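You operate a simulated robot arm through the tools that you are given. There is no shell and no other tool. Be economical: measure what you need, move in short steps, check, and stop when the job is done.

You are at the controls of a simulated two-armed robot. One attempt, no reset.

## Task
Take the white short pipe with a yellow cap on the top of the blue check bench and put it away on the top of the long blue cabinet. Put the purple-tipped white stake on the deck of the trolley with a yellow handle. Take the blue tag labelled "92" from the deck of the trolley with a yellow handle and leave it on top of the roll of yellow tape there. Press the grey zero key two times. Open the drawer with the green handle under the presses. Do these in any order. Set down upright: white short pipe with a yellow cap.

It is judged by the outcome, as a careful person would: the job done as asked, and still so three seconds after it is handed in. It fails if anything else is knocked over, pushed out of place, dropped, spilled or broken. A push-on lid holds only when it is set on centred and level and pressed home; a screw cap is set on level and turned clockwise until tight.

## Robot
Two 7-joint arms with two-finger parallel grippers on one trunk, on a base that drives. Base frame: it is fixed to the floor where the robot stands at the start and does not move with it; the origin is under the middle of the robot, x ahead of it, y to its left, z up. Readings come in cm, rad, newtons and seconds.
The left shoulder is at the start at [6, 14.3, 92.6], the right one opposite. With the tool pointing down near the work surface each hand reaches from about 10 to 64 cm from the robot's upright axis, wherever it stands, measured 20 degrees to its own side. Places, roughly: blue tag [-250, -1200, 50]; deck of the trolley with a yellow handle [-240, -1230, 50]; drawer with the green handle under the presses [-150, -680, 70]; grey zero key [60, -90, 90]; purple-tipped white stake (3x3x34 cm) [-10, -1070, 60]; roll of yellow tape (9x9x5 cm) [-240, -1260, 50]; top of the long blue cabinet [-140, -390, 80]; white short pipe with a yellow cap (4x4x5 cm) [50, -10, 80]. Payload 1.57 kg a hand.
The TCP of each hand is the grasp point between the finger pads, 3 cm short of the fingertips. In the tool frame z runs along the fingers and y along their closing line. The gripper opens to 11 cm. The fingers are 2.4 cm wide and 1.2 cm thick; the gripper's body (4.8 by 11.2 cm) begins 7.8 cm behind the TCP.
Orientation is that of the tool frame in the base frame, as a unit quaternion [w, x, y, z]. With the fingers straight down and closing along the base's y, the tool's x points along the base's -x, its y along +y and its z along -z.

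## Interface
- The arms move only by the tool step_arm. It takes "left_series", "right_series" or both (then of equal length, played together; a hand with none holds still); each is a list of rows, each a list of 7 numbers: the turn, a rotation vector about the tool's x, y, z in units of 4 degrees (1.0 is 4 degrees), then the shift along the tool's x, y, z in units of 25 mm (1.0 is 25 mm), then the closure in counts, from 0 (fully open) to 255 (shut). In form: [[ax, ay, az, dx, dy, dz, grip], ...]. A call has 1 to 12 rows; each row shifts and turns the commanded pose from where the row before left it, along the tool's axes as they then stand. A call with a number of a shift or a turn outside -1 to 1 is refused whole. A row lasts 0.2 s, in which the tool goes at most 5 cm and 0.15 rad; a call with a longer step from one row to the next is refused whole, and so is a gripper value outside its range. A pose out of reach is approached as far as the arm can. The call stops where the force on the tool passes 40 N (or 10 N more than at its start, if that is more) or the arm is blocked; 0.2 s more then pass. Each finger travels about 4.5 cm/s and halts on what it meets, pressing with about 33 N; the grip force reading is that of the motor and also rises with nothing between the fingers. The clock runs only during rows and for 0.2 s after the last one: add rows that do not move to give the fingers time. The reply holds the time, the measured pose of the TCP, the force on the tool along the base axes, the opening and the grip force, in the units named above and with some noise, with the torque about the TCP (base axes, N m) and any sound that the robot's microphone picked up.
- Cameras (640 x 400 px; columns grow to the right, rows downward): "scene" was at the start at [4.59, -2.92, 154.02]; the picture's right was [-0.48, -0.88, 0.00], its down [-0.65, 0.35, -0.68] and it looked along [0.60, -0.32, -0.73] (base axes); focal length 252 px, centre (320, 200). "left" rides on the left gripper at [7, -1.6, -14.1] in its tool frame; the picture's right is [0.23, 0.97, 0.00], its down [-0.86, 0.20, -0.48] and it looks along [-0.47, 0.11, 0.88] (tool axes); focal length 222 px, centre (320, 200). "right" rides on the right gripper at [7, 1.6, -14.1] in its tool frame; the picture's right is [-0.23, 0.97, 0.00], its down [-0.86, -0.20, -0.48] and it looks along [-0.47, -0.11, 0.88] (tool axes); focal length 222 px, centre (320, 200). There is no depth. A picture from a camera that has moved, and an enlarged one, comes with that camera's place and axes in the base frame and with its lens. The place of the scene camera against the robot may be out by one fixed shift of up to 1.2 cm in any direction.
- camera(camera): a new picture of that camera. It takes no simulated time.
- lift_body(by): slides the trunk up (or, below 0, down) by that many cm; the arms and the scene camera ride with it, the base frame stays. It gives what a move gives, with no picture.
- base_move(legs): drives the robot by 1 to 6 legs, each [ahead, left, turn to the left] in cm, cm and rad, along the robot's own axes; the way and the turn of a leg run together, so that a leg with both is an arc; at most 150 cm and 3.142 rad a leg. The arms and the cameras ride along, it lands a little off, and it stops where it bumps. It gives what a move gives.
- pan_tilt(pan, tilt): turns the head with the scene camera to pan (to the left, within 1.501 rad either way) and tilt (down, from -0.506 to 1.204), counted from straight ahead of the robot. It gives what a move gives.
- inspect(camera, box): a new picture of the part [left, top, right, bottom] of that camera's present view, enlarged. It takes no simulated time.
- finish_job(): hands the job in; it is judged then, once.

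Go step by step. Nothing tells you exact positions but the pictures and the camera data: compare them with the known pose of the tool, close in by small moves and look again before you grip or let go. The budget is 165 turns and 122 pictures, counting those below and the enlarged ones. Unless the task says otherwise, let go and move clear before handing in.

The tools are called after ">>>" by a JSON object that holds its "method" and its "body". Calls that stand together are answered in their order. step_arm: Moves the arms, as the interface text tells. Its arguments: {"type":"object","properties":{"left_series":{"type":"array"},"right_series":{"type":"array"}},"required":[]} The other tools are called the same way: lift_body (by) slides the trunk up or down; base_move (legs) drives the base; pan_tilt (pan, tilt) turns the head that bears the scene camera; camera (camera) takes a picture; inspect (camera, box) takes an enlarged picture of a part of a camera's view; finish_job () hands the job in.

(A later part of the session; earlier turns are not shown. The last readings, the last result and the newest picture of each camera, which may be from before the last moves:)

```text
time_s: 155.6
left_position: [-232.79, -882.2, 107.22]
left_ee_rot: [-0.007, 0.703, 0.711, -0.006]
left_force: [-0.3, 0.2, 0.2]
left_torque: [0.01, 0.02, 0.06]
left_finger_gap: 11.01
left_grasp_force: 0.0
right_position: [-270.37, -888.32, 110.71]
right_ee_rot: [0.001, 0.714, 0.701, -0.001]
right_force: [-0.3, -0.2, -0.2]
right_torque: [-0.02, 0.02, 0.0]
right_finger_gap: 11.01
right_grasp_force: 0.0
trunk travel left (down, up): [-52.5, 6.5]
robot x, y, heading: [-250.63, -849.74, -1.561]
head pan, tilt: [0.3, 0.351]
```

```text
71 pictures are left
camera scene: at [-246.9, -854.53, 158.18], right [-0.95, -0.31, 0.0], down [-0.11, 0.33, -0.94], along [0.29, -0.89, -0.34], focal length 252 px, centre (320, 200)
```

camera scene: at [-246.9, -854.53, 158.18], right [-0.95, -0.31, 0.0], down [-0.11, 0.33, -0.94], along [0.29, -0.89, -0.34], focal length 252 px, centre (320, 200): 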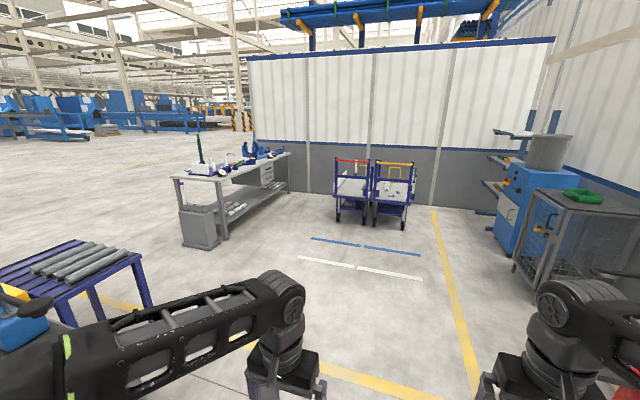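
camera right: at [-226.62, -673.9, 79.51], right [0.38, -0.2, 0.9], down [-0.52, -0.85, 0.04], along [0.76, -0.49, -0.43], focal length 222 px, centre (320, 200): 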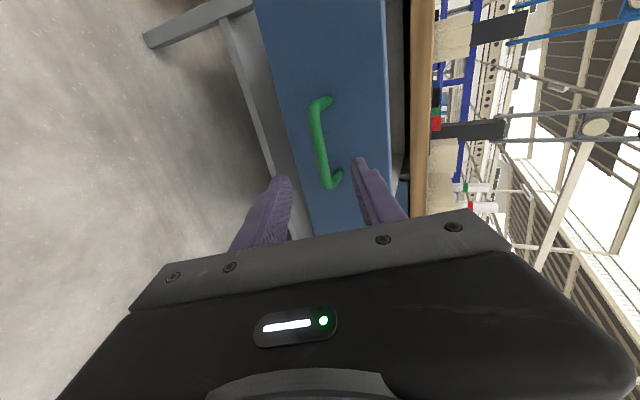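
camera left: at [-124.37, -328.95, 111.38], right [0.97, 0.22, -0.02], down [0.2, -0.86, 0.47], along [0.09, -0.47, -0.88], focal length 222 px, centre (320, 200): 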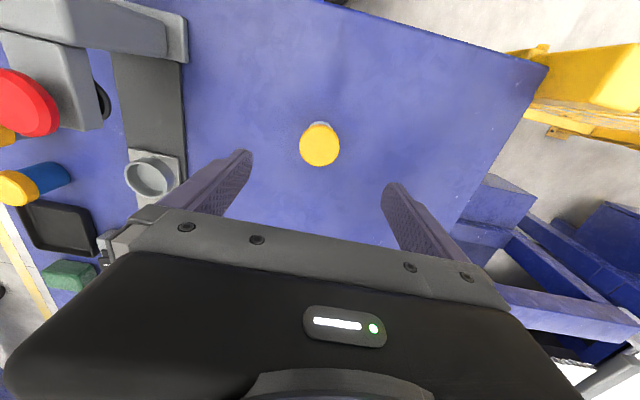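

The trolleys stand ahead, against the wall, and the work table is to the left. I'll zoom on the table, the bin and the trolleys.

>>> {"method": "inspect", "body": {"camera": "scene", "box": [150, 120, 310, 260]}}

>>> {"method": "inspect", "body": {"camera": "scene", "box": [310, 140, 440, 235]}}

```text
2.86 times, centred on (230, 190) of scene
camera zoom: at [-246.9, -854.53, 158.18], right [-0.95, -0.31, 0.0], down [-0.11, 0.33, -0.94], along [0.29, -0.89, -0.34], focal length 721 px, centre (577, 229)
```

zoom: 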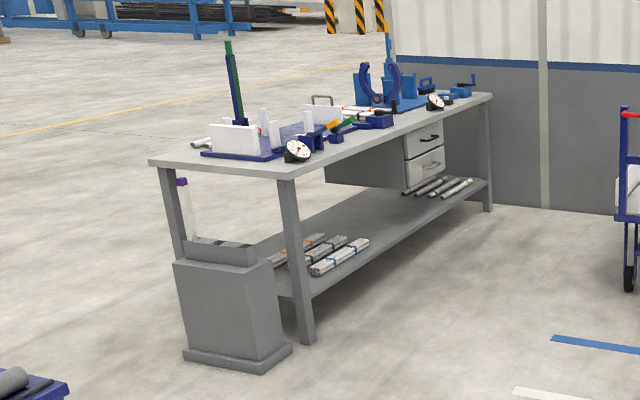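

```text
4.21 times, centred on (375, 188) of scene
camera zoom: at [-246.9, -854.53, 158.18], right [-0.95, -0.31, 0.0], down [-0.11, 0.33, -0.94], along [0.29, -0.89, -0.34], focal length 1063 px, centre (88, 253)
```

zoom: 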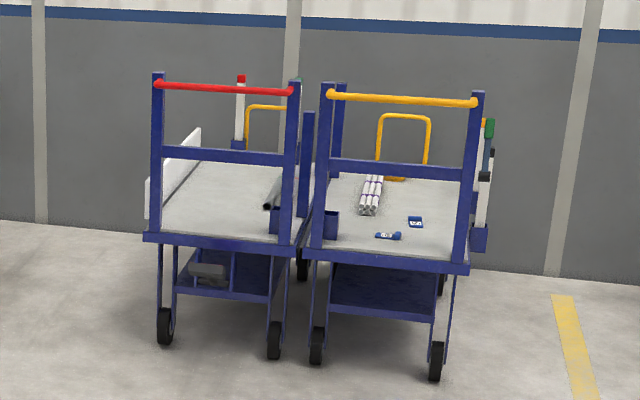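

The purple-tipped stake stands in a grey pedestal at the table's end, near [-9, -1070]. The yellow-handled trolley's deck spans about x -262 to -218, beyond y -1160. I'll fetch the stake first: forward, then strafe left, then look.

>>> {"method": "base_move", "body": {"legs": [[145, 0, 0], [0, 140, 0]]}}

>>> {"method": "pan_tilt", "body": {"pan": 0.6, "tilt": 0.6}}

>>> {"method": "camera", "body": {"camera": "scene"}}

```text
time_s: 169.4
left_position: [-93.2, -1030.52, 107.23]
left_ee_rot: [-0.007, 0.717, 0.697, -0.006]
left_force: [0.3, -0.3, 0.4]
left_torque: [0.01, 0.01, 0.02]
left_finger_gap: 10.99
left_grasp_force: 0.0
right_position: [-130.93, -1034.98, 110.75]
right_ee_rot: [0.001, 0.728, 0.685, 0.0]
right_force: [0.2, 0.0, -0.8]
right_torque: [0.01, -0.03, -0.01]
right_finger_gap: 10.99
right_grasp_force: 0.1
trunk travel left (down, up): [-52.5, 6.5]
robot x, y, heading: [-109.86, -996.88, -1.6]
head pan, tilt: [0.3, 0.351]
```

```text
time_s: 170.2
left_position: [-93.21, -1030.42, 107.17]
left_ee_rot: [-0.007, 0.718, 0.696, -0.006]
left_force: [-0.4, -0.2, 0.1]
left_torque: [0.02, 0.02, 0.01]
left_finger_gap: 10.97
left_grasp_force: 0.0
right_position: [-130.97, -1034.97, 110.7]
right_ee_rot: [0.0, 0.728, 0.686, -0.001]
right_force: [-0.5, 0.4, -0.1]
right_torque: [0.05, 0.02, -0.01]
right_finger_gap: 10.98
right_grasp_force: 0.2
trunk travel left (down, up): [-52.5, 6.5]
robot x, y, heading: [-109.55, -997.39, -1.598]
head pan, tilt: [0.6, 0.6]
```

```text
68 pictures are left
camera scene: at [-104.05, -1000.71, 155.91], right [-0.84, -0.54, 0.0], down [-0.31, 0.47, -0.83], along [0.45, -0.69, -0.56], focal length 252 px, centre (320, 200)
```

scene: 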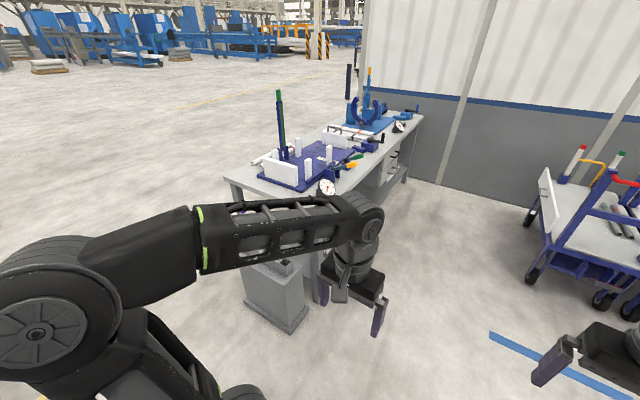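

The arm hides the stake from here. I'll continue strafing until the left hand faces the pedestal.

>>> {"method": "base_move", "body": {"legs": [[0, 82, 0.03]]}}

>>> {"method": "pan_tilt", "body": {"pan": 0.0, "tilt": 0.8}}

>>> {"method": "camera", "body": {"camera": "scene"}}

>>> {"method": "camera", "body": {"camera": "left"}}

```text
time_s: 174.6
left_position: [-10.98, -1031.66, 107.09]
left_ee_rot: [-0.007, 0.711, 0.703, -0.005]
left_force: [1.3, 0.6, -0.1]
left_torque: [0.02, 0.03, 0.01]
left_finger_gap: 10.99
left_grasp_force: 0.0
right_position: [-48.56, -1036.84, 110.69]
right_ee_rot: [0.001, 0.721, 0.692, 0.0]
right_force: [0.0, -1.0, -0.4]
right_torque: [-0.01, 0.04, -0.02]
right_finger_gap: 11.02
right_grasp_force: 0.0
trunk travel left (down, up): [-52.5, 6.5]
robot x, y, heading: [-28.08, -998.63, -1.581]
head pan, tilt: [0.6, 0.6]
```

```text
time_s: 175.6
left_position: [-10.82, -1031.78, 107.2]
left_ee_rot: [-0.007, 0.71, 0.704, -0.007]
left_force: [0.5, -0.4, -0.1]
left_torque: [0.03, 0.0, 0.0]
left_finger_gap: 11.0
left_grasp_force: 0.0
right_position: [-48.53, -1036.94, 110.69]
right_ee_rot: [0.001, 0.722, 0.692, -0.001]
right_force: [-0.4, -0.3, -0.7]
right_torque: [0.0, -0.01, 0.01]
right_finger_gap: 11.0
right_grasp_force: 0.0
trunk travel left (down, up): [-52.5, 6.5]
robot x, y, heading: [-27.86, -998.5, -1.588]
head pan, tilt: [0.0, 0.799]
```

```text
67 pictures are left
camera scene: at [-27.27, -1002.85, 154.22], right [-1.0, 0.01, 0.0], down [0.01, 0.72, -0.7], along [-0.01, -0.7, -0.72], focal length 252 px, centre (320, 200)
```

scene: 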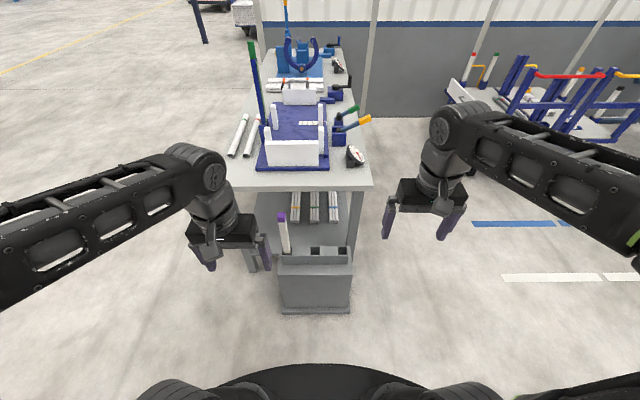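

```text
66 pictures are left
camera left: at [-12.21, -1024.81, 121.36], right [0.98, 0.22, -0.02], down [0.2, -0.86, 0.47], along [0.09, -0.47, -0.88], focal length 222 px, centre (320, 200)
```

left: 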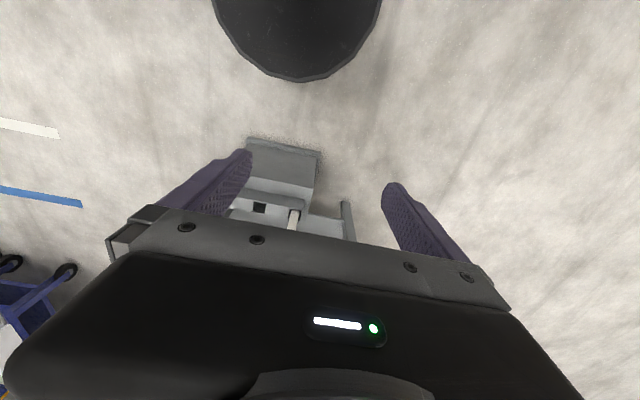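

The stake stands at x ≈ -12.4 and y ≈ -1070, from z 49 at the pedestal top to 76. I'll lower the trunk 20 cm and pitch the left hand forward as it advances.

>>> {"method": "lift_body", "body": {"by": -20}}

>>> {"method": "step_arm", "body": {"left_series": [[0, -1, 0, -0.87, -0.06, 0.69, 0], [0, -1, 0, -0.82, -0.06, 0.75, 0], [0, -1, 0, -0.766, -0.06, 0.804, 0], [0, -1, 0, -0.707, -0.06, 0.856, 0], [0, -1, 0, -0.646, -0.06, 0.903, 0], [0, -1, 0, -0.582, -0.06, 0.946, 0], [0, -1, 0, -0.514, -0.06, 0.984, 0], [0, -1, 0, -0.444, -0.06, 1, 0], [0, -1, 0, -0.372, -0.06, 1, 0], [0, -1, 0, -0.298, -0.06, 1, 0], [0, -1, 0, -0.223, -0.06, 1, 0], [0, 0, 0, 0, 0, 0, 0]]}}

>>> {"method": "camera", "body": {"camera": "left"}}

>>> {"method": "camera", "body": {"camera": "scene"}}

```text
time_s: 177.7
left_position: [-10.92, -1031.69, 87.14]
left_ee_rot: [-0.008, 0.71, 0.704, -0.006]
left_force: [-0.3, 0.2, 0.2]
left_torque: [0.03, 0.0, -0.01]
left_finger_gap: 11.01
left_grasp_force: 0.0
right_position: [-48.59, -1036.89, 90.74]
right_ee_rot: [0.001, 0.722, 0.692, 0.0]
right_force: [0.1, 0.4, -0.8]
right_torque: [-0.01, 0.0, -0.02]
right_finger_gap: 11.01
right_grasp_force: 0.1
trunk travel left (down, up): [-32.5, 26.5]
robot x, y, heading: [-27.61, -998.79, -1.581]
head pan, tilt: [0.0, 0.799]
```

```text
time_s: 180.3
left_position: [-13.24, -1055.35, 68.61]
left_ee_rot: [0.257, 0.657, 0.655, -0.272]
left_force: [-0.8, -0.1, -0.4]
left_torque: [-0.01, 0.03, 0.03]
left_finger_gap: 11.01
left_grasp_force: 0.0
right_position: [-48.46, -1036.94, 90.67]
right_ee_rot: [0.0, 0.722, 0.692, 0.0]
right_force: [0.0, -1.1, 0.3]
right_torque: [0.03, 0.02, 0.02]
right_finger_gap: 11.02
right_grasp_force: 0.0
trunk travel left (down, up): [-32.5, 26.5]
robot x, y, heading: [-27.88, -998.82, -1.583]
head pan, tilt: [0.0, 0.799]
```

```text
65 pictures are left
camera left: at [-14.53, -1040.63, 73.97], right [0.97, 0.15, -0.18], down [0.21, -0.29, 0.93], along [0.09, -0.95, -0.31], focal length 222 px, centre (320, 200)
```

left: 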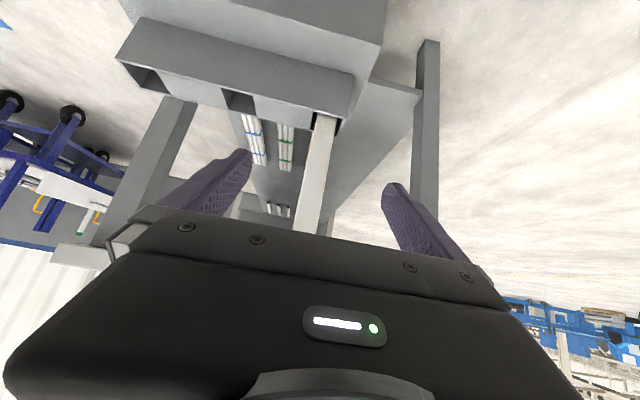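

```text
64 pictures are left
camera scene: at [-27.28, -1002.87, 134.22], right [-1.0, 0.01, 0.0], down [0.01, 0.72, -0.7], along [-0.01, -0.7, -0.72], focal length 252 px, centre (320, 200)
```

scene: 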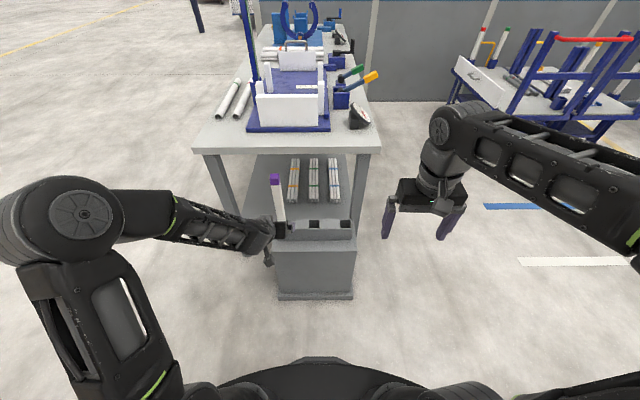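

The views agree on the stake at about [-12.9, -1068.8], with its tip at z 77. I'll pitch the hand closer to horizontal and hold just short of the stake.

>>> {"method": "step_arm", "body": {"left_series": [[0, -1, 0, -0.119, 0.02, 0.352, 0], [0, -1, 0, -0.094, 0.02, 0.359, 0], [0, -1, 0, -0.069, 0.02, 0.365, 0], [0, -1, 0, -0.044, 0.02, 0.369, 0], [0, -1, 0, -0.018, 0.02, 0.371, 0], [0, -1, 0, 0.008, 0.02, 0.371, 0], [0, -0.5, 0, 0, 0, 0, 0]]}}

>>> {"method": "camera", "body": {"camera": "left"}}

```text
time_s: 181.9
left_position: [-13.48, -1058.94, 67.71]
left_ee_rot: [0.353, 0.612, 0.602, -0.373]
left_force: [-0.4, 0.0, 0.0]
left_torque: [-0.03, -0.01, 0.01]
left_finger_gap: 11.0
left_grasp_force: 0.0
left hand out of reach, approached as far as the arm can: row 5, 6
right_position: [-48.56, -1036.98, 90.7]
right_ee_rot: [0.001, 0.722, 0.692, -0.001]
right_force: [0.6, 0.9, -0.2]
right_torque: [0.0, 0.0, 0.01]
right_finger_gap: 11.01
right_grasp_force: 0.1
trunk travel left (down, up): [-32.5, 26.5]
robot x, y, heading: [-27.63, -998.33, -1.581]
head pan, tilt: [0.0, 0.799]
```

```text
63 pictures are left
camera left: at [-14.62, -1043.24, 68.26], right [0.97, 0.08, -0.22], down [0.22, 0.01, 0.98], along [0.08, -1.0, -0.01], focal length 222 px, centre (320, 200)
```

left: 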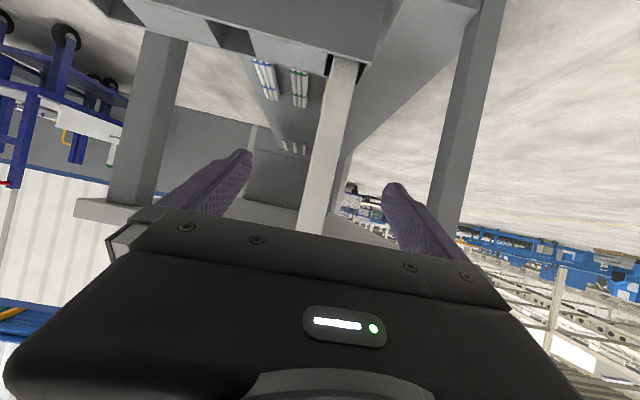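

The left hand reaches a 62° pitch, and the stake is in line between the fingers. I'll advance around it and try for more pitch.

>>> {"method": "step_arm", "body": {"left_series": [[0, 0, 0, -0.22, 0.07, 0.66, 0], [0, 0, 0, -0.22, 0.07, 0.66, 0], [0, 0, 0, -0.22, 0.07, 0.66, 0], [0, 0, 0, -0.22, 0.07, 0.66, 0], [0, -0.5, 0, -0.22, 0.07, 0.66, 0], [0, -1, 0, 0, 0, 0, 0], [0, -1, 0, 0, 0, 0, 0], [0, -1, 0, 0, 0, 0, 0], [0, -1, 0, 0, 0, 0, 0], [0, 0, 0, 0, 0, 0, 0]]}}

>>> {"method": "camera", "body": {"camera": "left"}}

>>> {"method": "inspect", "body": {"camera": "scene", "box": [220, 150, 380, 270]}}

```text
time_s: 184.1
left_position: [-10.62, -1065.95, 68.75]
left_ee_rot: [0.367, 0.602, 0.593, -0.388]
left_force: [-0.1, 0.5, -0.2]
left_torque: [0.02, -0.01, -0.01]
left_finger_gap: 11.0
left_grasp_force: 0.0
left hand out of reach, approached as far as the arm can: row 1, 2, 5, 6, 7, 8, 9
right_position: [-48.55, -1036.9, 90.58]
right_ee_rot: [0.001, 0.721, 0.693, 0.0]
right_force: [-1.2, -0.1, 0.1]
right_torque: [0.01, 0.0, -0.01]
right_finger_gap: 11.0
right_grasp_force: 0.0
trunk travel left (down, up): [-32.5, 26.5]
robot x, y, heading: [-27.88, -998.83, -1.58]
head pan, tilt: [0.0, 0.799]
```

```text
62 pictures are left
camera left: at [-11.82, -1050.24, 68.59], right [0.97, 0.07, -0.22], down [0.22, 0.06, 0.97], along [0.08, -1.0, 0.04], focal length 222 px, centre (320, 200)
```

left: 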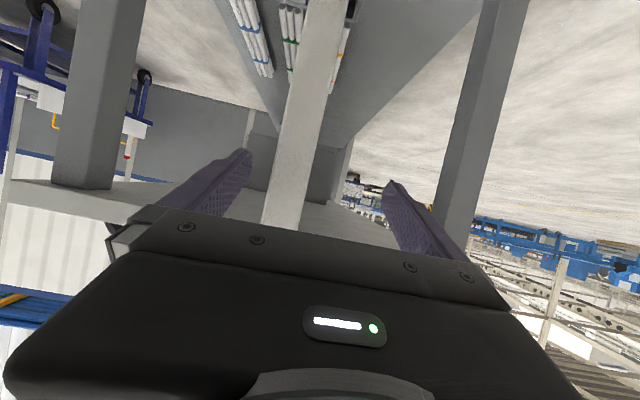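

```text
3.33 times, centred on (300, 210) of scene
camera zoom: at [-27.28, -1002.86, 134.22], right [-1.0, 0.01, 0.0], down [0.01, 0.72, -0.7], along [-0.01, -0.7, -0.72], focal length 841 px, centre (387, 167)
```

zoom: 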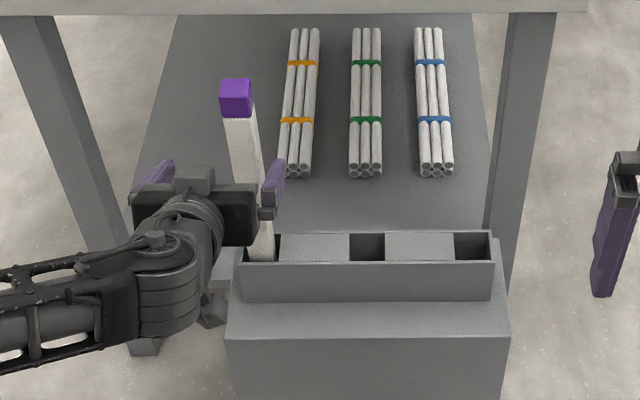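

The hand sits 2 cm to the +x side of the stake. I'll centre it, then drive the base 3 cm forward so the pads reach the stake.

>>> {"method": "step_arm", "body": {"left_series": [[0, 0, 0, 0, -0.45, 0, 0], [0, 0, 0, 0, -0.45, 0, 0], [0, 0, 0, 0, 0, 0, 0]]}}

>>> {"method": "base_move", "body": {"legs": [[3, 0, 0]]}}

>>> {"method": "camera", "body": {"camera": "left"}}

```text
time_s: 184.9
left_position: [-12.76, -1065.61, 68.74]
left_ee_rot: [0.368, 0.602, 0.594, -0.387]
left_force: [-0.6, 0.3, -0.3]
left_torque: [0.01, 0.04, 0.0]
left_finger_gap: 10.98
left_grasp_force: 0.1
right_position: [-48.55, -1036.92, 90.74]
right_ee_rot: [0.001, 0.721, 0.693, -0.002]
right_force: [0.4, 0.9, -0.3]
right_torque: [0.0, 0.02, -0.01]
right_finger_gap: 11.0
right_grasp_force: 0.0
trunk travel left (down, up): [-32.5, 26.5]
robot x, y, heading: [-27.87, -998.61, -1.582]
head pan, tilt: [0.0, 0.799]
```

```text
time_s: 185.8
left_position: [-12.74, -1068.75, 68.71]
left_ee_rot: [0.367, 0.603, 0.593, -0.388]
left_force: [-0.8, 0.5, 0.2]
left_torque: [-0.03, -0.03, 0.01]
left_finger_gap: 11.0
left_grasp_force: 0.1
right_position: [-48.5, -1039.96, 90.73]
right_ee_rot: [0.001, 0.721, 0.693, -0.001]
right_force: [-0.4, 0.6, 0.3]
right_torque: [0.02, 0.01, 0.02]
right_finger_gap: 10.99
right_grasp_force: 0.2
trunk travel left (down, up): [-32.5, 26.5]
robot x, y, heading: [-28.19, -1001.74, -1.58]
head pan, tilt: [0.0, 0.799]
```

```text
60 pictures are left
camera left: at [-14.0, -1053.03, 68.51], right [0.97, 0.07, -0.22], down [0.22, 0.06, 0.97], along [0.08, -1.0, 0.04], focal length 222 px, centre (320, 200)
```

left: 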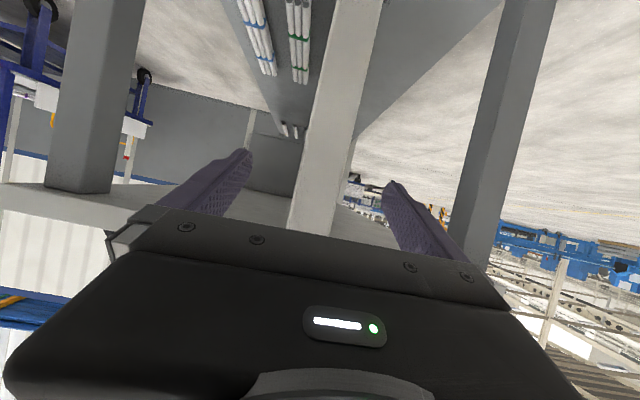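

The stake is between the pads. I'll close and then lift straight up with the trunk.

>>> {"method": "step_arm", "body": {"left_series": [[0, 0, 0, 0, 0, 0, 255], [0, 0, 0, 0, 0, 0, 255], [0, 0, 0, 0, 0, 0, 255], [0, 0, 0, 0, 0, 0, 255], [0, 0, 0, 0, 0, 0, 255], [0, 0, 0, 0, 0, 0, 255], [0, 0, 0, 0, 0, 0, 255], [0, 0, 0, 0, 0, 0, 255], [0, 0, 0, 0, 0, 0, 255], [0, 0, 0, 0, 0, 0, 255]]}}

>>> {"method": "lift_body", "body": {"by": 4}}

>>> {"method": "inspect", "body": {"camera": "scene", "box": [220, 120, 380, 240]}}

```text
time_s: 188.0
left_position: [-12.8, -1068.69, 68.73]
left_ee_rot: [0.368, 0.602, 0.594, -0.387]
left_force: [1.9, -0.2, 1.6]
left_torque: [-0.08, -0.39, 0.07]
left_finger_gap: 2.98
left_grasp_force: 33.0
right_position: [-48.6, -1040.0, 90.77]
right_ee_rot: [0.0, 0.721, 0.693, -0.001]
right_force: [0.0, 0.2, -0.3]
right_torque: [0.02, 0.04, 0.03]
right_finger_gap: 11.02
right_grasp_force: 0.2
trunk travel left (down, up): [-32.5, 26.5]
robot x, y, heading: [-27.67, -1001.65, -1.579]
head pan, tilt: [0.0, 0.799]
```

```text
time_s: 188.8
left_position: [-12.66, -1068.63, 72.57]
left_ee_rot: [0.367, 0.603, 0.593, -0.388]
left_force: [-0.5, 0.9, -2.8]
left_torque: [0.03, 0.03, 0.0]
left_finger_gap: 2.97
left_grasp_force: 33.0
right_position: [-48.47, -1039.98, 94.64]
right_ee_rot: [0.001, 0.721, 0.693, -0.001]
right_force: [0.3, -0.4, 0.3]
right_torque: [-0.04, -0.01, -0.01]
right_finger_gap: 10.99
right_grasp_force: 0.1
trunk travel left (down, up): [-36.5, 22.5]
robot x, y, heading: [-27.59, -1001.51, -1.583]
head pan, tilt: [0.0, 0.799]
```

```text
3.33 times, centred on (300, 180) of scene
camera zoom: at [-27.29, -1005.92, 138.22], right [-1.0, 0.01, 0.0], down [0.01, 0.72, -0.7], along [-0.01, -0.7, -0.72], focal length 841 px, centre (387, 267)
```

zoom: 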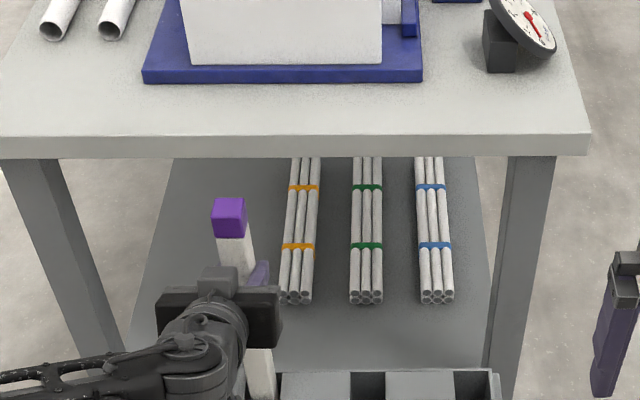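

The stake is held and rising. I'll lift 13 cm more to clear the socket, then back off slightly.

>>> {"method": "lift_body", "body": {"by": 13}}

>>> {"method": "base_move", "body": {"legs": [[-6, 0, 0]]}}

>>> {"method": "camera", "body": {"camera": "scene"}}

```text
time_s: 190.4
left_position: [-12.76, -1068.8, 85.72]
left_ee_rot: [0.369, 0.601, 0.594, -0.388]
left_force: [-0.1, -0.4, -3.1]
left_torque: [-0.01, 0.03, 0.0]
left_finger_gap: 2.97
left_grasp_force: 32.7
right_position: [-48.6, -1040.01, 107.68]
right_ee_rot: [0.001, 0.722, 0.692, 0.0]
right_force: [-0.5, -0.8, 0.1]
right_torque: [-0.02, 0.01, 0.01]
right_finger_gap: 11.01
right_grasp_force: 0.1
trunk travel left (down, up): [-49.5, 9.5]
robot x, y, heading: [-27.68, -1001.76, -1.579]
head pan, tilt: [0.0, 0.799]
```

```text
time_s: 191.4
left_position: [-12.72, -1062.6, 85.68]
left_ee_rot: [0.367, 0.602, 0.593, -0.388]
left_force: [0.0, 0.1, -2.8]
left_torque: [-0.01, 0.0, 0.0]
left_finger_gap: 2.98
left_grasp_force: 33.3
right_position: [-48.54, -1033.88, 107.71]
right_ee_rot: [0.002, 0.721, 0.693, -0.001]
right_force: [0.5, 0.1, -0.6]
right_torque: [-0.03, -0.01, -0.02]
right_finger_gap: 11.03
right_grasp_force: 0.2
trunk travel left (down, up): [-49.5, 9.5]
robot x, y, heading: [-27.67, -995.71, -1.575]
head pan, tilt: [0.0, 0.799]
```

```text
58 pictures are left
camera scene: at [-27.24, -999.71, 151.23], right [-1.0, 0.01, 0.0], down [0.01, 0.72, -0.7], along [-0.01, -0.7, -0.72], focal length 252 px, centre (320, 200)
```

scene: 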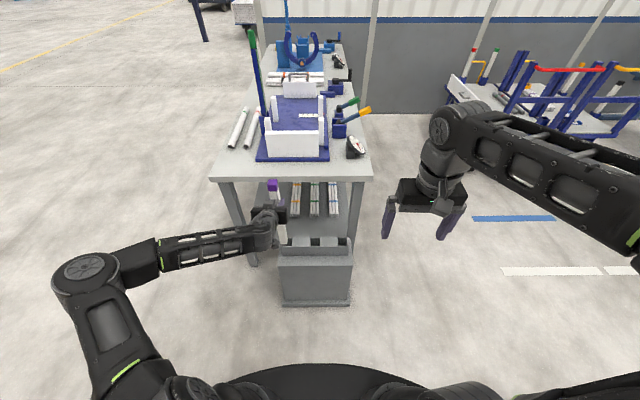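

The stake is clear of the socket. I'll fold the left arm up and back, with the stake tilting forward, before travelling.

>>> {"method": "step_arm", "body": {"left_series": [[0, 1, 0, -0.207, 0, -0.815, 255], [0, 1, 0, -0.149, 0, -0.827, 255], [0, 1, 0, -0.091, 0, -0.836, 255], [0, 1, 0, -0.033, 0, -0.84, 255], [0, 1, 0, 0.026, 0, -0.84, 255], [0, 1, 0, 0.084, 0, -0.836, 255], [0, 1, 0, 0.142, 0, -0.828, 255], [0, 1, 0, 0.2, 0, -0.816, 255], [0, 1, 0, 0.256, 0, -0.8, 255], [0, 1, 0, 0.312, 0, -0.78, 255], [0, 1, 0, 0.365, 0, -0.756, 255], [0, 0, 0, 0, 0, 0, 255]]}}

>>> {"method": "camera", "body": {"camera": "scene"}}

```text
time_s: 194.0
left_position: [-11.82, -1044.78, 100.4]
left_ee_rot: [0.118, 0.703, 0.688, -0.135]
left_force: [-1.2, -0.3, -3.1]
left_torque: [-0.12, -0.02, -0.02]
left_finger_gap: 2.98
left_grasp_force: 32.6
right_position: [-48.52, -1034.04, 107.72]
right_ee_rot: [0.001, 0.721, 0.693, 0.0]
right_force: [0.0, 0.4, -0.2]
right_torque: [-0.01, -0.01, -0.02]
right_finger_gap: 11.0
right_grasp_force: 0.0
trunk travel left (down, up): [-49.5, 9.5]
robot x, y, heading: [-28.01, -995.96, -1.582]
head pan, tilt: [0.0, 0.799]
```

```text
57 pictures are left
camera scene: at [-27.22, -999.88, 151.22], right [-1.0, 0.01, 0.0], down [0.01, 0.72, -0.7], along [-0.01, -0.7, -0.72], focal length 252 px, centre (320, 200)
```

scene: 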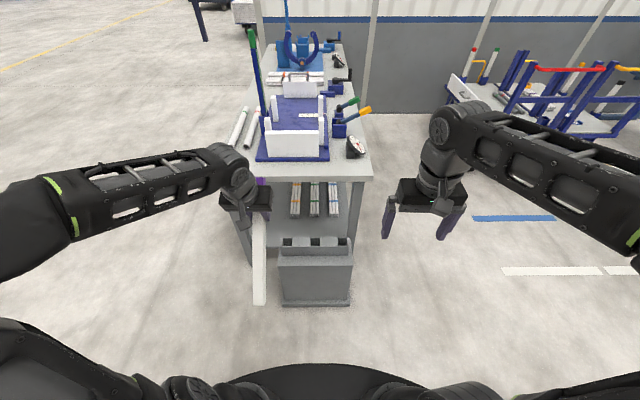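

Folded. I'll strafe right, across in front of the trolleys, and then look at the yellow-handled trolley.

>>> {"method": "base_move", "body": {"legs": [[0, -150, 0], [0, -125, 0]]}}

>>> {"method": "pan_tilt", "body": {"pan": 0.0, "tilt": 0.5}}

>>> {"method": "camera", "body": {"camera": "scene"}}

```text
time_s: 207.4
left_position: [-290.18, -1043.48, 100.5]
left_ee_rot: [0.118, 0.71, 0.681, -0.135]
left_force: [-0.4, -0.1, -2.6]
left_torque: [-0.13, 0.01, -0.02]
left_finger_gap: 2.97
left_grasp_force: 33.0
right_position: [-326.51, -1032.05, 107.72]
right_ee_rot: [0.001, 0.728, 0.685, -0.001]
right_force: [-0.2, 0.9, 0.4]
right_torque: [0.02, -0.01, 0.01]
right_finger_gap: 10.98
right_grasp_force: 0.1
trunk travel left (down, up): [-49.5, 9.5]
robot x, y, heading: [-304.94, -994.23, -1.597]
head pan, tilt: [0.0, 0.799]
```

```text
time_s: 208.2
left_position: [-290.18, -1043.62, 100.38]
left_ee_rot: [0.117, 0.71, 0.681, -0.135]
left_force: [0.0, -0.6, -3.0]
left_torque: [-0.14, -0.03, 0.0]
left_finger_gap: 2.96
left_grasp_force: 32.9
right_position: [-326.68, -1032.05, 107.64]
right_ee_rot: [0.001, 0.728, 0.685, -0.001]
right_force: [0.1, -0.2, -0.6]
right_torque: [0.05, -0.02, 0.0]
right_finger_gap: 11.04
right_grasp_force: 0.1
trunk travel left (down, up): [-49.5, 9.5]
robot x, y, heading: [-305.41, -994.36, -1.6]
head pan, tilt: [0.0, 0.499]
```

```text
56 pictures are left
camera scene: at [-304.69, -999.35, 153.81], right [-1.0, 0.03, 0.0], down [0.01, 0.48, -0.88], along [-0.03, -0.88, -0.48], focal length 252 px, centre (320, 200)
```

scene: 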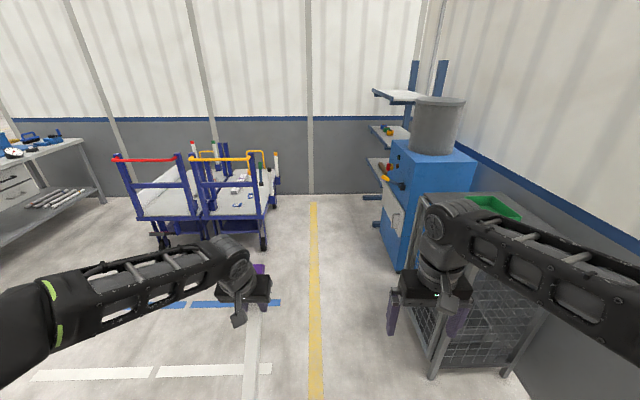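

>>> {"method": "inspect", "body": {"camera": "scene", "box": [150, 130, 310, 260]}}

```text
3.08 times, centred on (230, 195) of scene
camera zoom: at [-304.69, -999.35, 153.81], right [-1.0, 0.03, 0.0], down [0.01, 0.48, -0.88], along [-0.03, -0.88, -0.48], focal length 777 px, centre (597, 215)
```

zoom: 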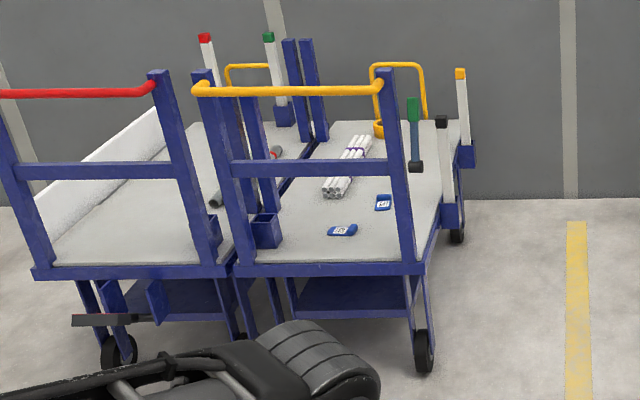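

The deck spans roughly x -264 to -214 and y -1166 to -1265. Blue tags lie at [-242, -1183] and [-250, -1198], the tape is at about [-239, -1249], and there are side stakes at y -1190 and -1226 on the -x side. I'll turn to face +x, back off and slide alongside at a distance.

>>> {"method": "base_move", "body": {"legs": [[0, 0, 1.6], [-27, 0, 0], [0, -95, 0]]}}

>>> {"method": "pan_tilt", "body": {"pan": -0.75, "tilt": 0.6}}

>>> {"method": "camera", "body": {"camera": "scene"}}

```text
time_s: 218.5
left_position: [-284.71, -1074.35, 100.37]
left_ee_rot: [0.177, 0.026, 0.984, -0.013]
left_force: [0.4, 0.1, -3.4]
left_torque: [0.03, -0.14, 0.02]
left_finger_gap: 2.97
left_grasp_force: 32.4
right_position: [-296.76, -1110.66, 107.9]
right_ee_rot: [0.001, 0.036, 0.999, 0.0]
right_force: [0.0, -0.6, -1.1]
right_torque: [0.01, 0.02, 0.02]
right_finger_gap: 11.02
right_grasp_force: 0.0
trunk travel left (down, up): [-49.5, 9.5]
robot x, y, heading: [-334.33, -1088.77, -0.033]
head pan, tilt: [0.0, 0.499]
```

```text
time_s: 219.6
left_position: [-284.6, -1074.2, 100.51]
left_ee_rot: [0.178, 0.026, 0.984, -0.013]
left_force: [-0.1, -0.4, -2.3]
left_torque: [0.02, -0.14, 0.0]
left_finger_gap: 2.96
left_grasp_force: 33.2
right_position: [-296.63, -1110.43, 107.74]
right_ee_rot: [0.001, 0.036, 0.999, 0.0]
right_force: [-0.6, 0.1, -0.1]
right_torque: [0.08, 0.01, 0.01]
right_finger_gap: 10.99
right_grasp_force: 0.0
trunk travel left (down, up): [-49.5, 9.5]
robot x, y, heading: [-334.05, -1088.21, -0.038]
head pan, tilt: [-0.75, 0.6]
```

```text
54 pictures are left
camera scene: at [-330.43, -1093.93, 152.91], right [-0.71, -0.7, 0.0], down [-0.4, 0.4, -0.83], along [0.58, -0.59, -0.56], focal length 252 px, centre (320, 200)
```

scene: 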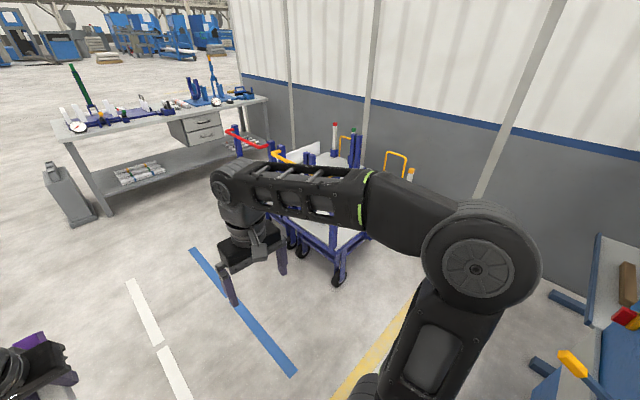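

The right arm blocks the view, and the shelving behind limits how far back I can be. I'll level the left hand and raise everything so it passes above the trolley's handle, then slide in closer to the deck.

>>> {"method": "step_arm", "body": {"left_series": [[0, 1, 0, 0, 0, -0.6, 255], [0, 1, 0, 0, 0, -0.6, 255], [0, 1, 0, 0, 0, -0.6, 255], [0, 1, 0, 0, 0, -0.6, 255], [0, 1, 0, 0, 0, 0, 255], [0, 0, 0, 0, 0, 0, 255]]}}

>>> {"method": "lift_body", "body": {"by": 9}}

>>> {"method": "base_move", "body": {"legs": [[24, 0, 0.035], [0, -30, 0]]}}

>>> {"method": "camera", "body": {"camera": "right"}}

>>> {"method": "pan_tilt", "body": {"pan": -0.3, "tilt": 0.7}}

>>> {"method": "camera", "body": {"camera": "scene"}}

```text
time_s: 221.0
left_position: [-286.24, -1074.15, 106.03]
left_ee_rot: [0.005, 0.028, 1.0, -0.008]
left_force: [0.2, 0.1, -3.0]
left_torque: [-0.04, -0.2, -0.01]
left_finger_gap: 2.98
left_grasp_force: 33.0
right_position: [-296.54, -1110.62, 107.67]
right_ee_rot: [0.001, 0.036, 0.999, 0.0]
right_force: [0.3, -0.4, -0.1]
right_torque: [-0.02, 0.02, 0.0]
right_finger_gap: 11.05
right_grasp_force: 0.1
trunk travel left (down, up): [-49.5, 9.5]
robot x, y, heading: [-334.1, -1088.71, -0.037]
head pan, tilt: [-0.75, 0.6]
```

```text
time_s: 222.3
left_position: [-286.27, -1074.17, 115.02]
left_ee_rot: [0.005, 0.027, 1.0, -0.009]
left_force: [-0.1, -0.9, -3.1]
left_torque: [0.01, -0.16, -0.01]
left_finger_gap: 2.98
left_grasp_force: 33.1
right_position: [-296.54, -1110.59, 116.64]
right_ee_rot: [0.001, 0.036, 0.999, 0.001]
right_force: [-1.3, 0.5, -0.4]
right_torque: [-0.02, -0.01, -0.02]
right_finger_gap: 11.01
right_grasp_force: 0.2
trunk travel left (down, up): [-58.5, 0.5]
robot x, y, heading: [-334.4, -1088.65, -0.041]
head pan, tilt: [-0.75, 0.6]
```

```text
time_s: 225.7
left_position: [-263.68, -1103.18, 115.09]
left_ee_rot: [0.005, 0.01, 1.0, -0.007]
left_force: [-0.2, 0.2, -2.5]
left_torque: [0.0, -0.2, 0.01]
left_finger_gap: 2.98
left_grasp_force: 33.3
right_position: [-272.72, -1139.98, 116.61]
right_ee_rot: [0.001, 0.017, 1.0, 0.001]
right_force: [0.1, -0.5, -0.8]
right_torque: [0.04, -0.01, 0.01]
right_finger_gap: 11.02
right_grasp_force: 0.0
trunk travel left (down, up): [-58.5, 0.5]
robot x, y, heading: [-311.24, -1119.22, -0.003]
head pan, tilt: [-0.75, 0.6]
```

```text
53 pictures are left
camera right: at [-279.69, -1138.1, 130.79], right [0.26, 0.97, 0.0], down [0.85, -0.23, 0.48], along [0.46, -0.12, -0.88], focal length 222 px, centre (320, 200)
```

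right: 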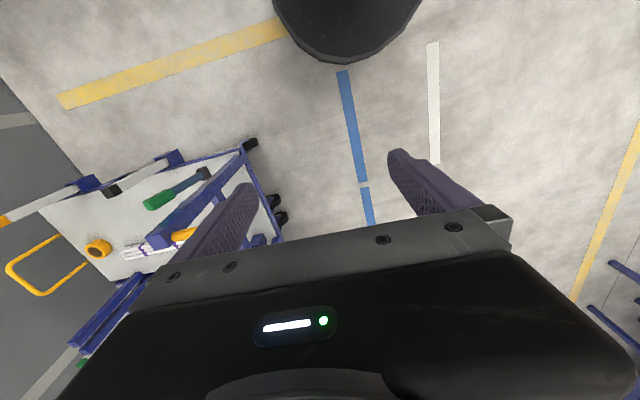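

```text
time_s: 226.6
left_position: [-263.66, -1103.22, 115.13]
left_ee_rot: [0.006, 0.01, 1.0, -0.009]
left_force: [0.0, -0.5, -2.7]
left_torque: [-0.03, -0.19, 0.02]
left_finger_gap: 2.99
left_grasp_force: 32.6
right_position: [-272.89, -1139.92, 116.58]
right_ee_rot: [0.001, 0.018, 1.0, 0.0]
right_force: [-0.3, 0.7, 0.4]
right_torque: [-0.03, 0.02, -0.02]
right_finger_gap: 10.99
right_grasp_force: 0.0
trunk travel left (down, up): [-58.5, 0.5]
robot x, y, heading: [-311.66, -1119.16, -0.006]
head pan, tilt: [-0.3, 0.7]
```

```text
52 pictures are left
camera scene: at [-305.47, -1121.07, 161.05], right [-0.3, -0.95, 0.0], down [-0.61, 0.19, -0.76], along [0.73, -0.23, -0.64], focal length 252 px, centre (320, 200)
```

scene: 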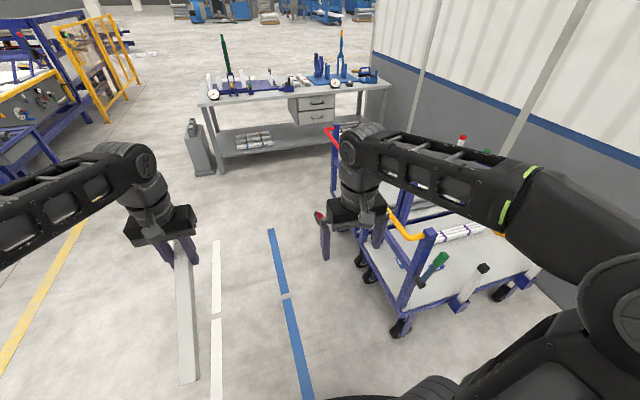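

The raised hands clear the handle. I'll slide 55 cm further along and view the deck from above with the right camera.

>>> {"method": "base_move", "body": {"legs": [[0, -55, 0.004]]}}

>>> {"method": "camera", "body": {"camera": "right"}}

>>> {"method": "camera", "body": {"camera": "scene"}}

```text
time_s: 229.8
left_position: [-263.67, -1159.43, 115.05]
left_ee_rot: [0.005, 0.003, 1.0, -0.009]
left_force: [0.2, 0.6, -3.1]
left_torque: [0.04, -0.17, 0.02]
left_finger_gap: 2.99
left_grasp_force: 33.3
right_position: [-272.28, -1196.41, 116.76]
right_ee_rot: [0.001, 0.011, 1.0, 0.0]
right_force: [-0.2, -0.7, 0.3]
right_torque: [0.03, -0.01, -0.03]
right_finger_gap: 11.01
right_grasp_force: 0.0
trunk travel left (down, up): [-58.5, 0.5]
robot x, y, heading: [-310.99, -1176.48, 0.008]
head pan, tilt: [-0.3, 0.7]
```

```text
51 pictures are left
camera right: at [-279.26, -1194.6, 130.8], right [0.25, 0.97, 0.0], down [0.85, -0.22, 0.48], along [0.47, -0.12, -0.88], focal length 222 px, centre (320, 200)
```

right: 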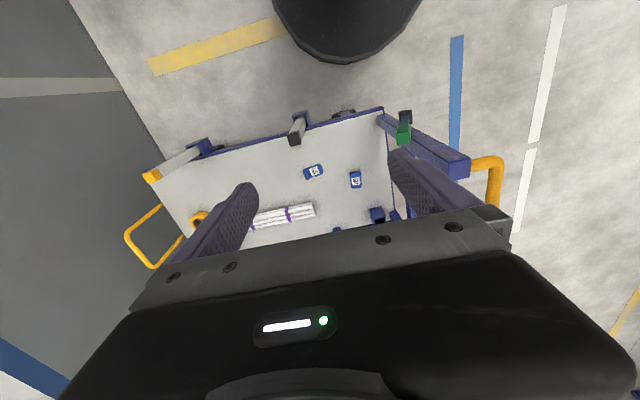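

```text
50 pictures are left
camera scene: at [-305.24, -1177.97, 161.04], right [-0.29, -0.96, 0.0], down [-0.62, 0.18, -0.76], along [0.73, -0.22, -0.64], focal length 252 px, centre (320, 200)
```

scene: 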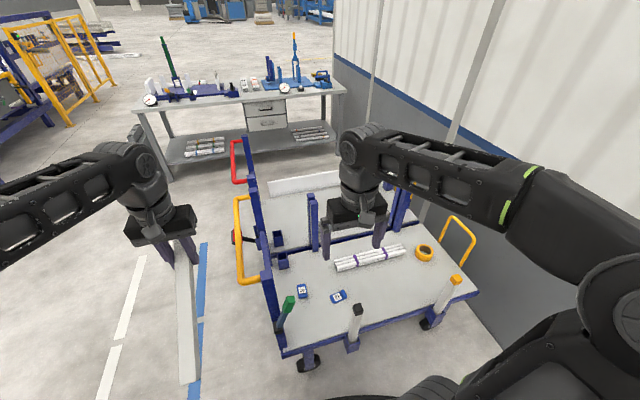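

A good view of the deck. I'll read the tags.

>>> {"method": "inspect", "body": {"camera": "scene", "box": [285, 275, 365, 315]}}

>>> {"method": "inspect", "body": {"camera": "right", "box": [290, 150, 380, 200]}}

```text
8.00 times, centred on (325, 295) of scene
camera zoom: at [-305.24, -1177.97, 161.04], right [-0.29, -0.96, 0.0], down [-0.62, 0.18, -0.76], along [0.73, -0.22, -0.64], focal length 2019 px, centre (280, -560)
```

zoom: 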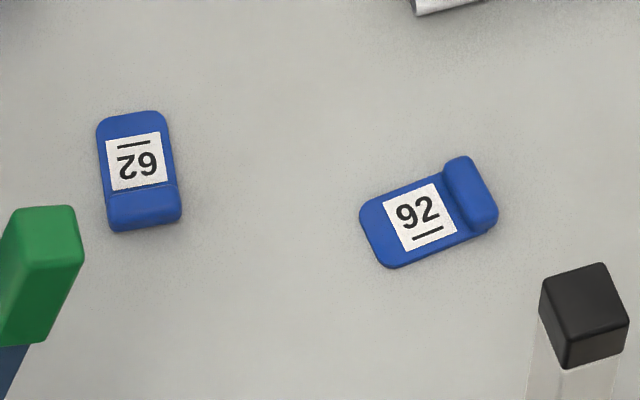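

```text
7.11 times, centred on (335, 175) of right
camera zoom: at [-279.26, -1194.6, 130.8], right [0.25, 0.97, 0.0], down [0.85, -0.22, 0.48], along [0.47, -0.12, -0.88], focal length 1580 px, centre (213, 378)
```

zoom: 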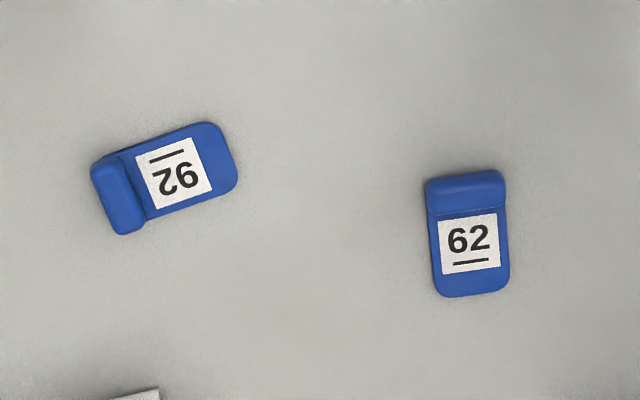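

By their underlines, the 92 tag is the one at [-249, -1205]. There is a free strip at x ≈ -256, y -1210 to -1246, for the stake. I'll slide further, then yaw the stake along y.

>>> {"method": "base_move", "body": {"legs": [[0, -43, 0]]}}

>>> {"method": "step_arm", "body": {"left_series": [[0, 0, -1, 0, 0, 0, 255], [0, 0, -1, 0, 0, 0, 255], [0, 0, -1, 0, 0, 0, 255], [0, 0, -1, 0, 0, 0, 255], [0, 0, -1, 0, 0, 0, 255], [0, 0, -1, 0, 0, 0, 255], [0, 0, -1, 0, 0, 0, 255], [0, 0, -1, 0, 0, 0, 255], [0, 0, -1, 0, 0, 0, 255], [0, 0, -1, 0, 0, 0, 255], [0, 0, -1, 0, 0, 0, 255], [0, 0, -1, 0, 0, 0, 255]]}}

>>> {"method": "step_arm", "body": {"left_series": [[0, 0, -1, 0, 0, 0, 255], [0, 0, -1, 0, 0, 0, 255], [0, 0, -1, 0, 0, 0, 255], [0, 0, -1, 0, 0, 0, 255], [0, 0, -1, 0, 0, 0, 255], [0, 0, -1, 0, 0, 0, 255], [0, 0, -1, 0, 0, 0, 255], [0, 0, -1, 0, 0, 0, 255], [0, 0, -1, 0, 0, 0, 255], [0, 0, -1, 0, 0, 0, 255], [0, 0, -0.5, 0, 0, 0, 255]]}}

>>> {"method": "camera", "body": {"camera": "scene"}}

>>> {"method": "camera", "body": {"camera": "left"}}

```text
time_s: 232.5
left_position: [-263.38, -1203.68, 115.1]
left_ee_rot: [0.005, 0.011, 1.0, -0.008]
left_force: [-0.3, 0.0, -2.8]
left_torque: [0.0, -0.17, -0.03]
left_finger_gap: 2.97
left_grasp_force: 32.9
right_position: [-272.62, -1240.43, 116.7]
right_ee_rot: [0.001, 0.019, 1.0, 0.0]
right_force: [-0.4, -0.2, -0.6]
right_torque: [0.03, 0.02, 0.01]
right_finger_gap: 10.98
right_grasp_force: 0.1
trunk travel left (down, up): [-58.5, 0.5]
robot x, y, heading: [-310.73, -1219.96, -0.008]
head pan, tilt: [-0.3, 0.7]
```

```text
time_s: 235.1
left_position: [-263.24, -1203.77, 114.98]
left_ee_rot: [0.001, -0.399, 0.917, -0.01]
left_force: [-0.6, 0.7, -2.6]
left_torque: [0.14, -0.15, -0.03]
left_finger_gap: 2.95
left_grasp_force: 33.6
right_position: [-272.47, -1240.31, 116.78]
right_ee_rot: [0.001, 0.018, 1.0, 0.0]
right_force: [-0.4, 0.0, -0.4]
right_torque: [-0.03, 0.0, -0.01]
right_finger_gap: 10.99
right_grasp_force: 0.1
trunk travel left (down, up): [-58.5, 0.5]
robot x, y, heading: [-311.31, -1219.68, -0.008]
head pan, tilt: [-0.3, 0.7]
```

```text
time_s: 237.5
left_position: [-263.24, -1203.56, 115.0]
left_ee_rot: [-0.002, -0.701, 0.713, -0.01]
left_force: [0.7, -0.4, -2.2]
left_torque: [0.19, 0.0, 0.04]
left_finger_gap: 2.95
left_grasp_force: 32.7
right_position: [-272.61, -1240.41, 116.72]
right_ee_rot: [0.0, 0.018, 1.0, 0.0]
right_force: [0.9, -1.1, 0.4]
right_torque: [-0.01, -0.02, 0.0]
right_finger_gap: 10.99
right_grasp_force: 0.0
trunk travel left (down, up): [-58.5, 0.5]
robot x, y, heading: [-311.06, -1219.55, -0.005]
head pan, tilt: [-0.3, 0.7]
```

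```text
47 pictures are left
camera scene: at [-305.17, -1221.49, 161.04], right [-0.3, -0.95, 0.0], down [-0.61, 0.19, -0.76], along [0.73, -0.23, -0.64], focal length 252 px, centre (320, 200)
```

scene: 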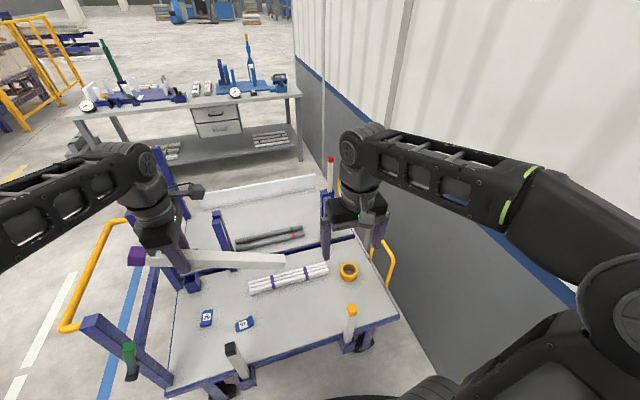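

```text
46 pictures are left
camera left: at [-261.93, -1210.5, 129.33], right [-0.98, -0.21, -0.01], down [-0.19, 0.87, 0.46], along [-0.09, 0.45, -0.89], focal length 222 px, centre (320, 200)
```

left: 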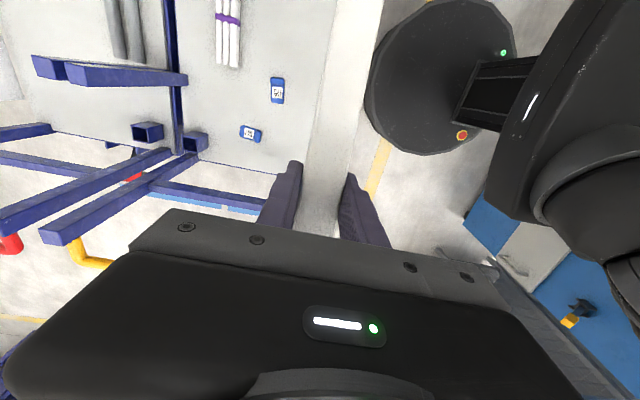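

The stake is now along y with its long end toward -y. I'll move over the strip and tilt the hand 25° to level the stake.

>>> {"method": "step_arm", "body": {"left_series": [[0, 0, 0, 0.937, -0.41, 0, 255], [0, 0, 0, 0.937, -0.41, 0, 255], [0, 0, 0, 0.937, -0.41, 0, 255], [0, 0, 0, 0.937, -0.41, 0, 255], [0, 0, 0, 0.937, -0.41, 0, 255], [0, 0, 0, 0.937, -0.41, 0, 255], [0, 0, 0, 0.937, -0.41, 0, 255]]}}

>>> {"method": "step_arm", "body": {"left_series": [[0, 1, 0, 0, 0, 0, 255], [0, 1, 0, 0, 0, 0, 255], [0, 1, 0, 0, 0, 0, 255], [0, 1, 0, 0, 0, 0, 255], [0, 1, 0, 0, 0, 0, 255], [0, 1, 0, 0, 0, 0, 255], [0, 0.3, 0, 0, 0, 0, 255]]}}

>>> {"method": "lift_body", "body": {"by": -25}}

>>> {"method": "camera", "body": {"camera": "scene"}}

>>> {"method": "camera", "body": {"camera": "right"}}

```text
time_s: 239.1
left_position: [-258.36, -1215.47, 115.41]
left_ee_rot: [-0.002, -0.699, 0.715, -0.011]
left_force: [0.1, -1.1, -3.1]
left_torque: [0.25, -0.02, 0.04]
left_finger_gap: 2.97
left_grasp_force: 32.5
left hand out of reach, approached as far as the arm can: row 6, 7
right_position: [-272.54, -1240.48, 116.68]
right_ee_rot: [0.0, 0.018, 1.0, 0.001]
right_force: [-0.2, 0.9, 1.3]
right_torque: [0.01, 0.01, 0.01]
right_finger_gap: 11.02
right_grasp_force: 0.0
trunk travel left (down, up): [-58.5, 0.5]
robot x, y, heading: [-311.26, -1220.12, -0.005]
head pan, tilt: [-0.3, 0.7]
```

```text
time_s: 240.7
left_position: [-258.54, -1215.5, 115.4]
left_ee_rot: [-0.157, -0.681, 0.697, -0.163]
left_force: [0.3, 0.0, -2.6]
left_torque: [0.21, -0.04, -0.03]
left_finger_gap: 2.97
left_grasp_force: 32.7
right_position: [-272.45, -1240.5, 116.77]
right_ee_rot: [0.001, 0.019, 1.0, -0.001]
right_force: [0.6, -0.1, -0.8]
right_torque: [-0.04, 0.0, 0.02]
right_finger_gap: 11.01
right_grasp_force: 0.1
trunk travel left (down, up): [-58.5, 0.5]
robot x, y, heading: [-310.97, -1219.84, -0.006]
head pan, tilt: [-0.3, 0.7]
```

```text
time_s: 243.3
left_position: [-258.49, -1215.56, 90.46]
left_ee_rot: [-0.158, -0.681, 0.697, -0.163]
left_force: [0.8, -0.7, -2.5]
left_torque: [0.23, -0.04, 0.01]
left_finger_gap: 2.98
left_grasp_force: 33.4
right_position: [-272.48, -1240.5, 91.69]
right_ee_rot: [0.0, 0.018, 1.0, 0.0]
right_force: [-0.1, 0.3, 0.5]
right_torque: [0.04, -0.02, 0.02]
right_finger_gap: 10.98
right_grasp_force: 0.2
trunk travel left (down, up): [-33.5, 25.5]
robot x, y, heading: [-310.82, -1219.61, -0.007]
head pan, tilt: [-0.3, 0.7]
```

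```text
45 pictures are left
camera scene: at [-305.18, -1221.49, 136.05], right [-0.3, -0.95, 0.0], down [-0.61, 0.19, -0.76], along [0.73, -0.23, -0.64], focal length 252 px, centre (320, 200)
```

scene: 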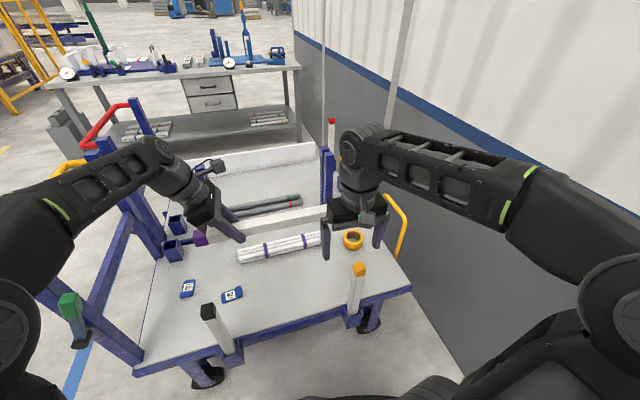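

```text
44 pictures are left
camera right: at [-279.42, -1238.5, 105.81], right [0.26, 0.96, 0.0], down [0.85, -0.23, 0.48], along [0.46, -0.13, -0.88], focal length 222 px, centre (320, 200)
```

right: 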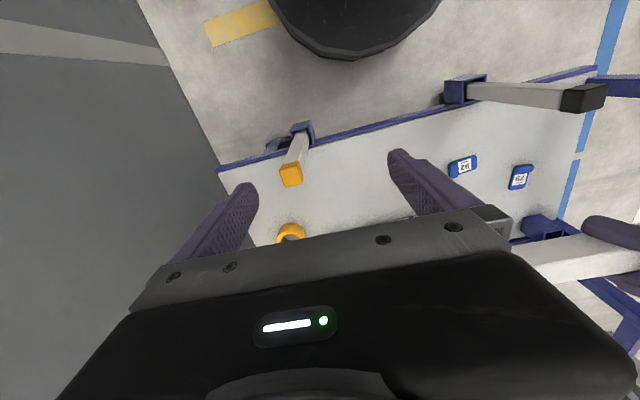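

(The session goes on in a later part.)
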